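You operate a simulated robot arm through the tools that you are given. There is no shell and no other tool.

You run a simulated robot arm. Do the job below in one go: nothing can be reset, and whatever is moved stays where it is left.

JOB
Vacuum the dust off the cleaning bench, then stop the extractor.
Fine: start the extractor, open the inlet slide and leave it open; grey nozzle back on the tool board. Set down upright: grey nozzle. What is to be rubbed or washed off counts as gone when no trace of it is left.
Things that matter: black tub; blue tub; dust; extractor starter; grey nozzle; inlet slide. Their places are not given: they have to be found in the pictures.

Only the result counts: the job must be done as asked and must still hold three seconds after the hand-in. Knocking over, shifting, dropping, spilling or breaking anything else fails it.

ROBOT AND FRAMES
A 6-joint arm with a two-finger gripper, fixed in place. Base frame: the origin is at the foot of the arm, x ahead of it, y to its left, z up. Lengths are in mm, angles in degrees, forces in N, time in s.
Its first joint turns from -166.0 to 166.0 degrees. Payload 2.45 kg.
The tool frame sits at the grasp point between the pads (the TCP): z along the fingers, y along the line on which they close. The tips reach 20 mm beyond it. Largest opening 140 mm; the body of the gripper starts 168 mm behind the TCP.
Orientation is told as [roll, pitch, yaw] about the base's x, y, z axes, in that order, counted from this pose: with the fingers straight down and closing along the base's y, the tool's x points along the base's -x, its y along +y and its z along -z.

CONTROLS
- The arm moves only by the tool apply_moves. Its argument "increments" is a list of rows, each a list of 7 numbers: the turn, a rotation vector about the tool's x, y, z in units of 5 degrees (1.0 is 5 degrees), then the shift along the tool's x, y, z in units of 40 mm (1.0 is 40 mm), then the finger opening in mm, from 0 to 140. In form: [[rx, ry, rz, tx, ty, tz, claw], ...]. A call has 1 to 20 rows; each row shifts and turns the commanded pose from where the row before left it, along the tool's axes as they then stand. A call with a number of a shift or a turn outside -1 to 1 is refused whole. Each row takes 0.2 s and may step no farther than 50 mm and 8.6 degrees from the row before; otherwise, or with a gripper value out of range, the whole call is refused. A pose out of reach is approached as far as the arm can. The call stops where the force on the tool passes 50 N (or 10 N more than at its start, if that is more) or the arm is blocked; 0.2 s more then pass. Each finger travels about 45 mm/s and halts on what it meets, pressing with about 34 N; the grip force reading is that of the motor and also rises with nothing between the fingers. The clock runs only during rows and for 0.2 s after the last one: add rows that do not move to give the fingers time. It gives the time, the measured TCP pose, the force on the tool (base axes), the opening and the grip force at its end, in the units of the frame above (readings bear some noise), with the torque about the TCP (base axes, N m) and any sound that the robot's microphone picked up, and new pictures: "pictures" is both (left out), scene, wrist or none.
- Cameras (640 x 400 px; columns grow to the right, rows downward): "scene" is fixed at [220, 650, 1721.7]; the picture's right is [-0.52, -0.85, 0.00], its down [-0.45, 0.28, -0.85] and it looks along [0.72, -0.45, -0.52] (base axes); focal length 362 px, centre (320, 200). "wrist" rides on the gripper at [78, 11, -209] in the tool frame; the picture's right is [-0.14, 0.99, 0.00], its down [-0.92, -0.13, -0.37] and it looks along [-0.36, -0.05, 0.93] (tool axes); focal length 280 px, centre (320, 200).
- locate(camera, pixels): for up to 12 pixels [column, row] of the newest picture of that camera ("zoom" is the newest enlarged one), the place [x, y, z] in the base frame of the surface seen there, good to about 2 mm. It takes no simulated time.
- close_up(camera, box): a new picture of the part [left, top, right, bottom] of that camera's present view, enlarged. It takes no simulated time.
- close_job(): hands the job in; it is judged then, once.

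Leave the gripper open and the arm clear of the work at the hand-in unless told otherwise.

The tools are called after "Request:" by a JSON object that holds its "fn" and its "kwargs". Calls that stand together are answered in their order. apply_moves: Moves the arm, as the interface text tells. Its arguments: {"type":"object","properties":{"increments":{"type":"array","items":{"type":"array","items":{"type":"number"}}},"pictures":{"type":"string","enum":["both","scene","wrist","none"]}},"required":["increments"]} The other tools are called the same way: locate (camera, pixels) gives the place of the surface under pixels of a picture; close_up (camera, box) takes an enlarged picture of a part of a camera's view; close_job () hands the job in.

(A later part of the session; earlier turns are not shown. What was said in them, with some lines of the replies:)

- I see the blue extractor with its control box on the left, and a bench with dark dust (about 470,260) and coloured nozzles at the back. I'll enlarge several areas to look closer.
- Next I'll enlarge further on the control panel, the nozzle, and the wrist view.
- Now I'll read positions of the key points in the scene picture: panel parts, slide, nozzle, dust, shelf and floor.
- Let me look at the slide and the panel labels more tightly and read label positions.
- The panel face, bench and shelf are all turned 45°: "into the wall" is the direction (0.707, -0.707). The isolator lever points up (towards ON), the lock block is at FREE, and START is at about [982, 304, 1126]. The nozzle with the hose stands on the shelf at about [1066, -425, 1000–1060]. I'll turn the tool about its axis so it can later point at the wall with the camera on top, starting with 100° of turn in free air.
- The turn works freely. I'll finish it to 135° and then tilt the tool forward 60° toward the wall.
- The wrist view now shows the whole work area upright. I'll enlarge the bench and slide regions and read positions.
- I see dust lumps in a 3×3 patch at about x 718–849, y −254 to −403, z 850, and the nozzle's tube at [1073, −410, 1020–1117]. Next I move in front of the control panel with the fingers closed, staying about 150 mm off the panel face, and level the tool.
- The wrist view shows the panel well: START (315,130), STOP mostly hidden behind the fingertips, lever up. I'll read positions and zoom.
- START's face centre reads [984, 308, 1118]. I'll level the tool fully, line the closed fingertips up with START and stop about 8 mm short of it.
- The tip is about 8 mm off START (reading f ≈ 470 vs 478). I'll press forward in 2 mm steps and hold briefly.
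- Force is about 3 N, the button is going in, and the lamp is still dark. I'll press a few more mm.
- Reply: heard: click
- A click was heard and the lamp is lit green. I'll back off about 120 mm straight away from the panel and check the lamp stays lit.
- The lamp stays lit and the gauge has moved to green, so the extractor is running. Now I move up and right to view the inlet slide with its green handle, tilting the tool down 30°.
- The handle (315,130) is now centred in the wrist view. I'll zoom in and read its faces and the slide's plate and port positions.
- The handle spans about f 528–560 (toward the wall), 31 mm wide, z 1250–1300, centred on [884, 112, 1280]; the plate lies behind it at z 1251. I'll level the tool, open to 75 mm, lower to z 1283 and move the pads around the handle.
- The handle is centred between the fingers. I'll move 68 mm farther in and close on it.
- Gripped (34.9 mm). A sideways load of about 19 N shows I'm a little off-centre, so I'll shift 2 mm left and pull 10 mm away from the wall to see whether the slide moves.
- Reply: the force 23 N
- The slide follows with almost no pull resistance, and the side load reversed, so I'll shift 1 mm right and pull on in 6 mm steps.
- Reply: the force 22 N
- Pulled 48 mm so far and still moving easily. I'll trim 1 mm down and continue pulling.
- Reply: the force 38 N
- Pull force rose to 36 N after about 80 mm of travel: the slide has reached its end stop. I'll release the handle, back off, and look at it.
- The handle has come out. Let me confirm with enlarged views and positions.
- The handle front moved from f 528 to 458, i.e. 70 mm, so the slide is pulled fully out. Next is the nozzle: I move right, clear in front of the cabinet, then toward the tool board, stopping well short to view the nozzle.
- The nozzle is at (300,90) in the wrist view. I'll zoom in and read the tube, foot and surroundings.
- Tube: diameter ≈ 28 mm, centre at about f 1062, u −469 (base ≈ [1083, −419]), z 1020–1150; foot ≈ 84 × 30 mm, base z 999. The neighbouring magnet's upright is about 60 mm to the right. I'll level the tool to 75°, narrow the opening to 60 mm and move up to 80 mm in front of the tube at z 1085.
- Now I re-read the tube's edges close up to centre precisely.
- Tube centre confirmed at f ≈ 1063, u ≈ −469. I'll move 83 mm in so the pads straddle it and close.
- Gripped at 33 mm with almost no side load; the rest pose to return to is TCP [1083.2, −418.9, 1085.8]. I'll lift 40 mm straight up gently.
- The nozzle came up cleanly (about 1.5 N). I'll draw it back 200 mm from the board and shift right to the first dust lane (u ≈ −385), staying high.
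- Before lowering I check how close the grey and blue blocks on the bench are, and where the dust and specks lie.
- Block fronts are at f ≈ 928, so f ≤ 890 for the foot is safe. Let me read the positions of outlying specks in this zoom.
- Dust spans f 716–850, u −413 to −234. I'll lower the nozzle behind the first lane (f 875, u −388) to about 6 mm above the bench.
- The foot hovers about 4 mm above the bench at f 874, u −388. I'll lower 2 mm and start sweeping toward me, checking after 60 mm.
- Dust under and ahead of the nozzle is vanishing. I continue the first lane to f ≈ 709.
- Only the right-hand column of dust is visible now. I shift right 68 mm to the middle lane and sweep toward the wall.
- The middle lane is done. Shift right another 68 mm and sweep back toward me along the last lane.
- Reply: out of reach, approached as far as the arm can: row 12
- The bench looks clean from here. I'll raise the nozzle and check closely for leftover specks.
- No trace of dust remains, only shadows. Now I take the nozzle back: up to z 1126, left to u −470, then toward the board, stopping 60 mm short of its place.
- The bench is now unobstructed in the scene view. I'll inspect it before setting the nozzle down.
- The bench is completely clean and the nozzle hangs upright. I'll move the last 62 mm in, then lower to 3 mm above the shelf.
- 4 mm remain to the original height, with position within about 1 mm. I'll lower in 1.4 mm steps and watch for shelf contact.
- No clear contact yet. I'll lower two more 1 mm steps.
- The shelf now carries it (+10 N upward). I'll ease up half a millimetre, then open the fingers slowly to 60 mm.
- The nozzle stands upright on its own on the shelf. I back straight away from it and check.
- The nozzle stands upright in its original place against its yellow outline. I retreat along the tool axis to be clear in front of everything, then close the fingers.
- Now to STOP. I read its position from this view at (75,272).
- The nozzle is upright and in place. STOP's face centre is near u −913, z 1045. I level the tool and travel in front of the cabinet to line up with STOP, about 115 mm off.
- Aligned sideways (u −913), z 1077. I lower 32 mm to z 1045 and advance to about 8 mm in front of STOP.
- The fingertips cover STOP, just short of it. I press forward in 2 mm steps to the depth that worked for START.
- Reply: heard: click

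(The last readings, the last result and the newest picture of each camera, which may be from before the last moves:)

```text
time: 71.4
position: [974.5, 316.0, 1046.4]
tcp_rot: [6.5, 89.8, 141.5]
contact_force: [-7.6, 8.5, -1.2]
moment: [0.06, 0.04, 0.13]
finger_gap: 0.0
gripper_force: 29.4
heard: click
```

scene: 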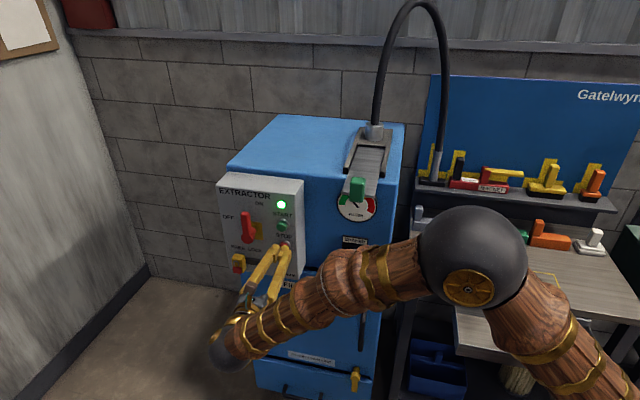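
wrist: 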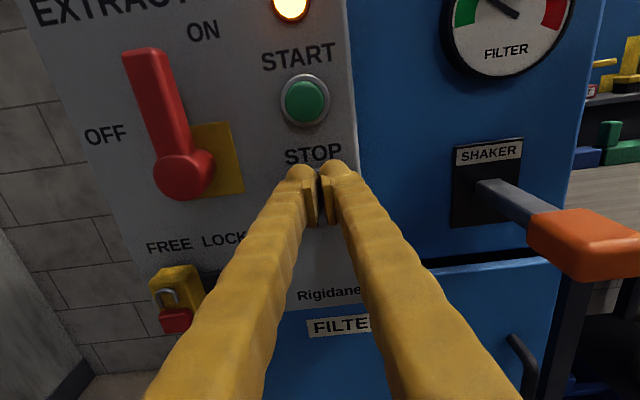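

A click: the lamp changed from green to amber (running down, perhaps). I back off and watch the lamp.

Request:
{"fn": "apply_moves", "kwargs": {"increments": [[0, 0, 0, 0, 0, -0.5, 0], [0, 0, 0, 0, 0, -0.9, 0], [0, 0, 0, 0, 0, -0.9, 0], [0, 0, 0, 0, 0, -0.9, 0], [0, 0, 0, 0, 0, 0, 0], [0, 0, 0, 0, 0, 0, 0], [0, 0, 0, 0, 0, 0, 0], [0, 0, 0, 0, 0, 0, 0], [0, 0, 0, 0, 0, 0, 0]], "pictures": "both"}}

```text
time: 73.4
position: [886.8, 405.2, 1045.5]
tcp_rot: [3.1, 89.8, 138.1]
contact_force: [0.9, 0.8, -0.3]
moment: [0.0, -0.03, 0.02]
finger_gap: 0.0
gripper_force: 29.1
```

scene: 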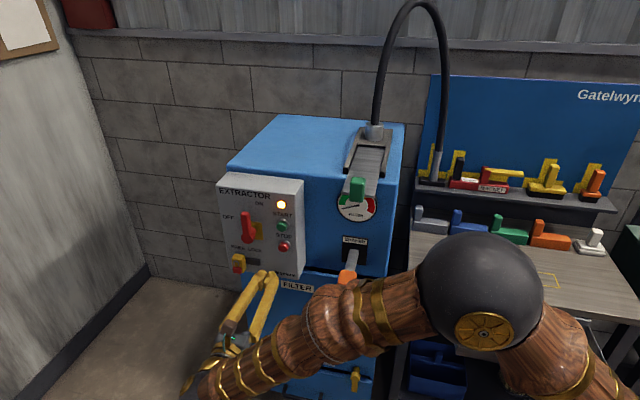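
wrist: 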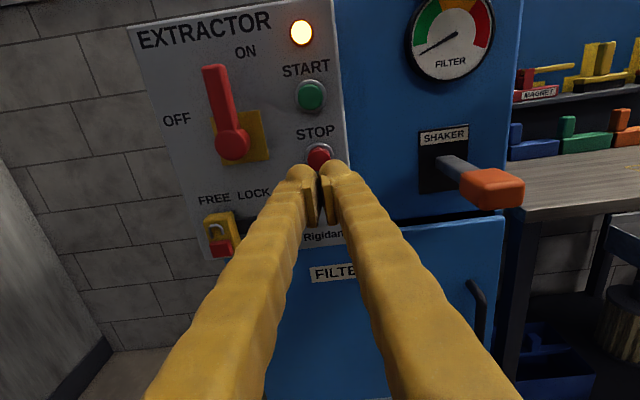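

The gauge has dropped and the lamp is still amber (coasting). I retreat farther, open the gripper in free space and wait while watching the lamp.

Request:
{"fn": "apply_moves", "kwargs": {"increments": [[0, 0, 0, 0.5, 0.5, 0, 0], [0, 0, 0, 0.8, 0.5, 0, 0], [0, 0, 0, 0.8, 0.5, 0, 0], [0, 0, 0, 0.8, 0.5, 0, 60], [0, 0, 0, 0.8, 0.5, 0, 100], [0, 0, 0, 0.8, 0.5, 0, 100], [0, 0, 0, 0.8, 0.5, 0, 100], [0, 0, 0, 0.8, 0.5, 0, 100], [0, 0, 0, 0.8, 0.5, 0, 100], [0, 0, 0, 0.8, 0.5, 0, 100], [0, -1, 0, 0, 0, 0, 100], [0, -1, 0, 0, 0, 0, 100], [0, -1, 0, 0, 0, 0, 100], [0, -1, 0, 0, 0, 0, 100], [0, -1, 0, 0, 0, 0, 100], [0, -1, 0, 0, 0, 0, 100]], "pictures": "both"}}

```text
time: 76.8
position: [745.0, 264.1, 1352.5]
tcp_rot: [0.1, 59.7, 135.1]
contact_force: [0.1, 0.1, 0.2]
moment: [-0.05, 0.01, -0.06]
finger_gap: 100.0
gripper_force: 0.1
```

scene: 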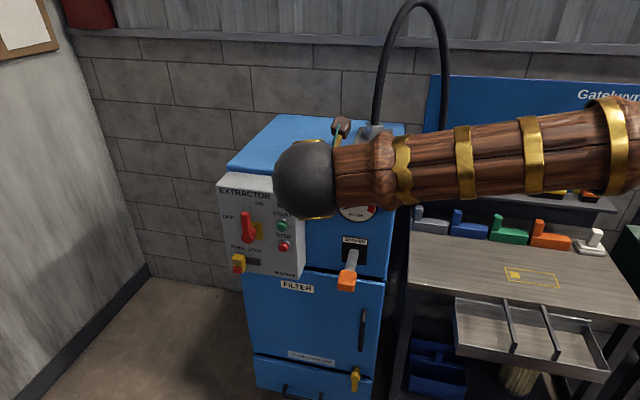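
wrist: 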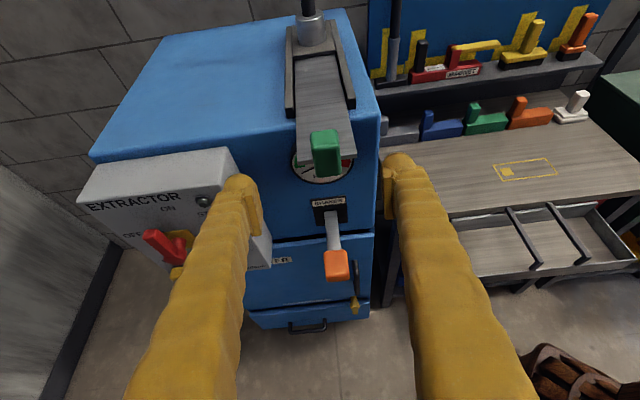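

The lamp at (203,202) looks dark now. I'll verify lamp, slide, nozzle and bench in enlarged views.

Request:
{"fn": "close_up", "kwargs": {"camera": "wrist", "box": [80, 0, 380, 290]}}

Request:
{"fn": "close_up", "kwargs": {"camera": "wrist", "box": [350, 0, 640, 220]}}

Request:
{"fn": "locate", "kwargs": {"camera": "wrist", "pixels": [[325, 165], [322, 140], [393, 60], [391, 82], [388, 20]]}}

```text
1.38 times, centred on (230, 145) of wrist
```

zoom: 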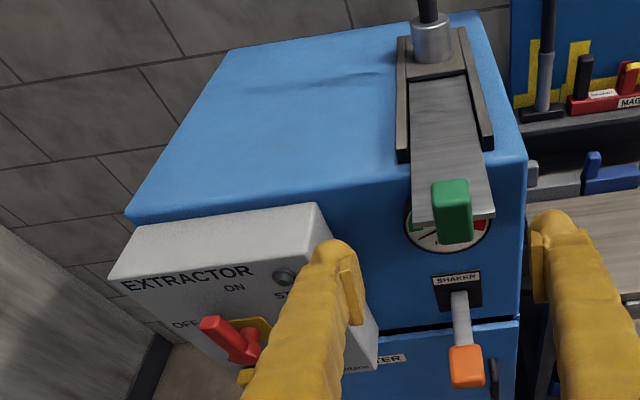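

```text
1.82 times, centred on (495, 110) of wrist
```

zoom: 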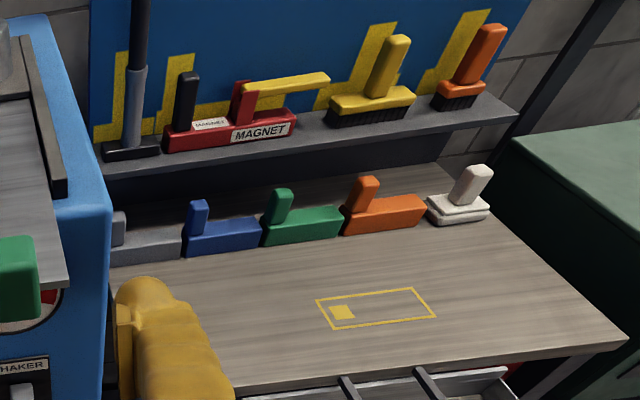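

```text
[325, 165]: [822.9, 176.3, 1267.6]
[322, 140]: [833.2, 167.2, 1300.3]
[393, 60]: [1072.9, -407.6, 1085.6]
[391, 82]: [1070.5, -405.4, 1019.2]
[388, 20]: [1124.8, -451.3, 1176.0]
```

All is as wanted: lamp dark, slide out, nozzle upright, bench clean. I move the arm back to its clear, high position with the gripper open and take a final look.

Request:
{"fn": "apply_moves", "kwargs": {"increments": [[0, 0, 0, 0.272, 0.904, -0.157, 100], [0, 0, 0, 0.272, 0.904, -0.157, 140], [0, 0, 0, 0.272, 0.904, -0.157, 140], [0, 0, 0, 0.272, 0.904, -0.157, 140], [0, 0, 0, 0.272, 0.904, -0.157, 140], [0, 0, 0, 0.272, 0.904, -0.157, 140], [0, 0, 0, 0.272, 0.904, -0.157, 140], [0, 0, 0, 0, 0, 0, 140]], "pictures": "both"}}

```text
time: 78.6
position: [565.4, 84.2, 1442.8]
tcp_rot: [0.0, 59.8, 135.0]
contact_force: [0.4, -0.9, 0.1]
moment: [-0.01, 0.0, 0.01]
finger_gap: 140.1
gripper_force: 0.0
```

scene: 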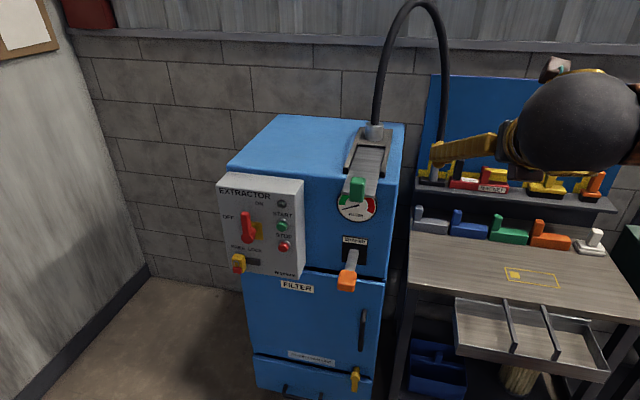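
wrist: 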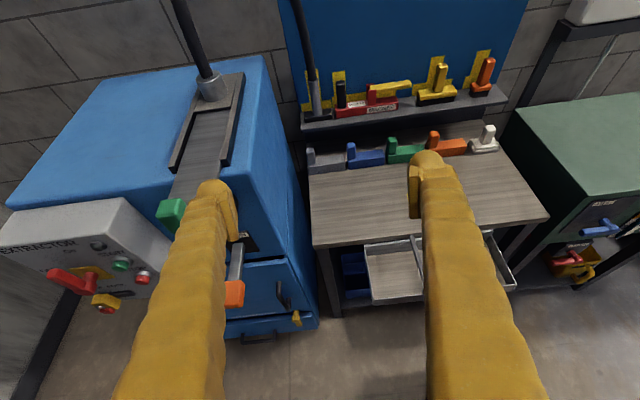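

The lamp is dark and the gauge is at rest, so the extractor has stopped. The inlet slide is out (open), the grey nozzle stands upright on the tool board and the bench is clean. The arm is clear with the gripper open, so I'm handing the job in.

Request:
{"fn": "close_job", "kwargs": {}}

```text
The job is handed in.
```

I vacuumed the dust off the cleaning bench, stopped the extractor and handed the job in. I don't know how it was judged; the hand-in gave no verdict.

- **Dust:** I swept the nozzle over the dust in three passes. Enlarged pictures afterwards showed no trace of it on the bench.
- **Extractor:** I started it with START and stopped it with STOP. The lamp is dark and the gauge is back at rest.
- **Inlet slide:** I pulled it out about 70 mm to its end stop and left it there. The nozzle picked up the dust with the slide in this position.
- **Grey nozzle:** It is standing upright on the tool board's shelf, within about 1 mm of where it was.
- **Tubs:** I saw a blue tub under the bench but did not find the black one. Neither was needed, and I touched nothing else.

The arm is back in its high, clear position with the gripper fully open.
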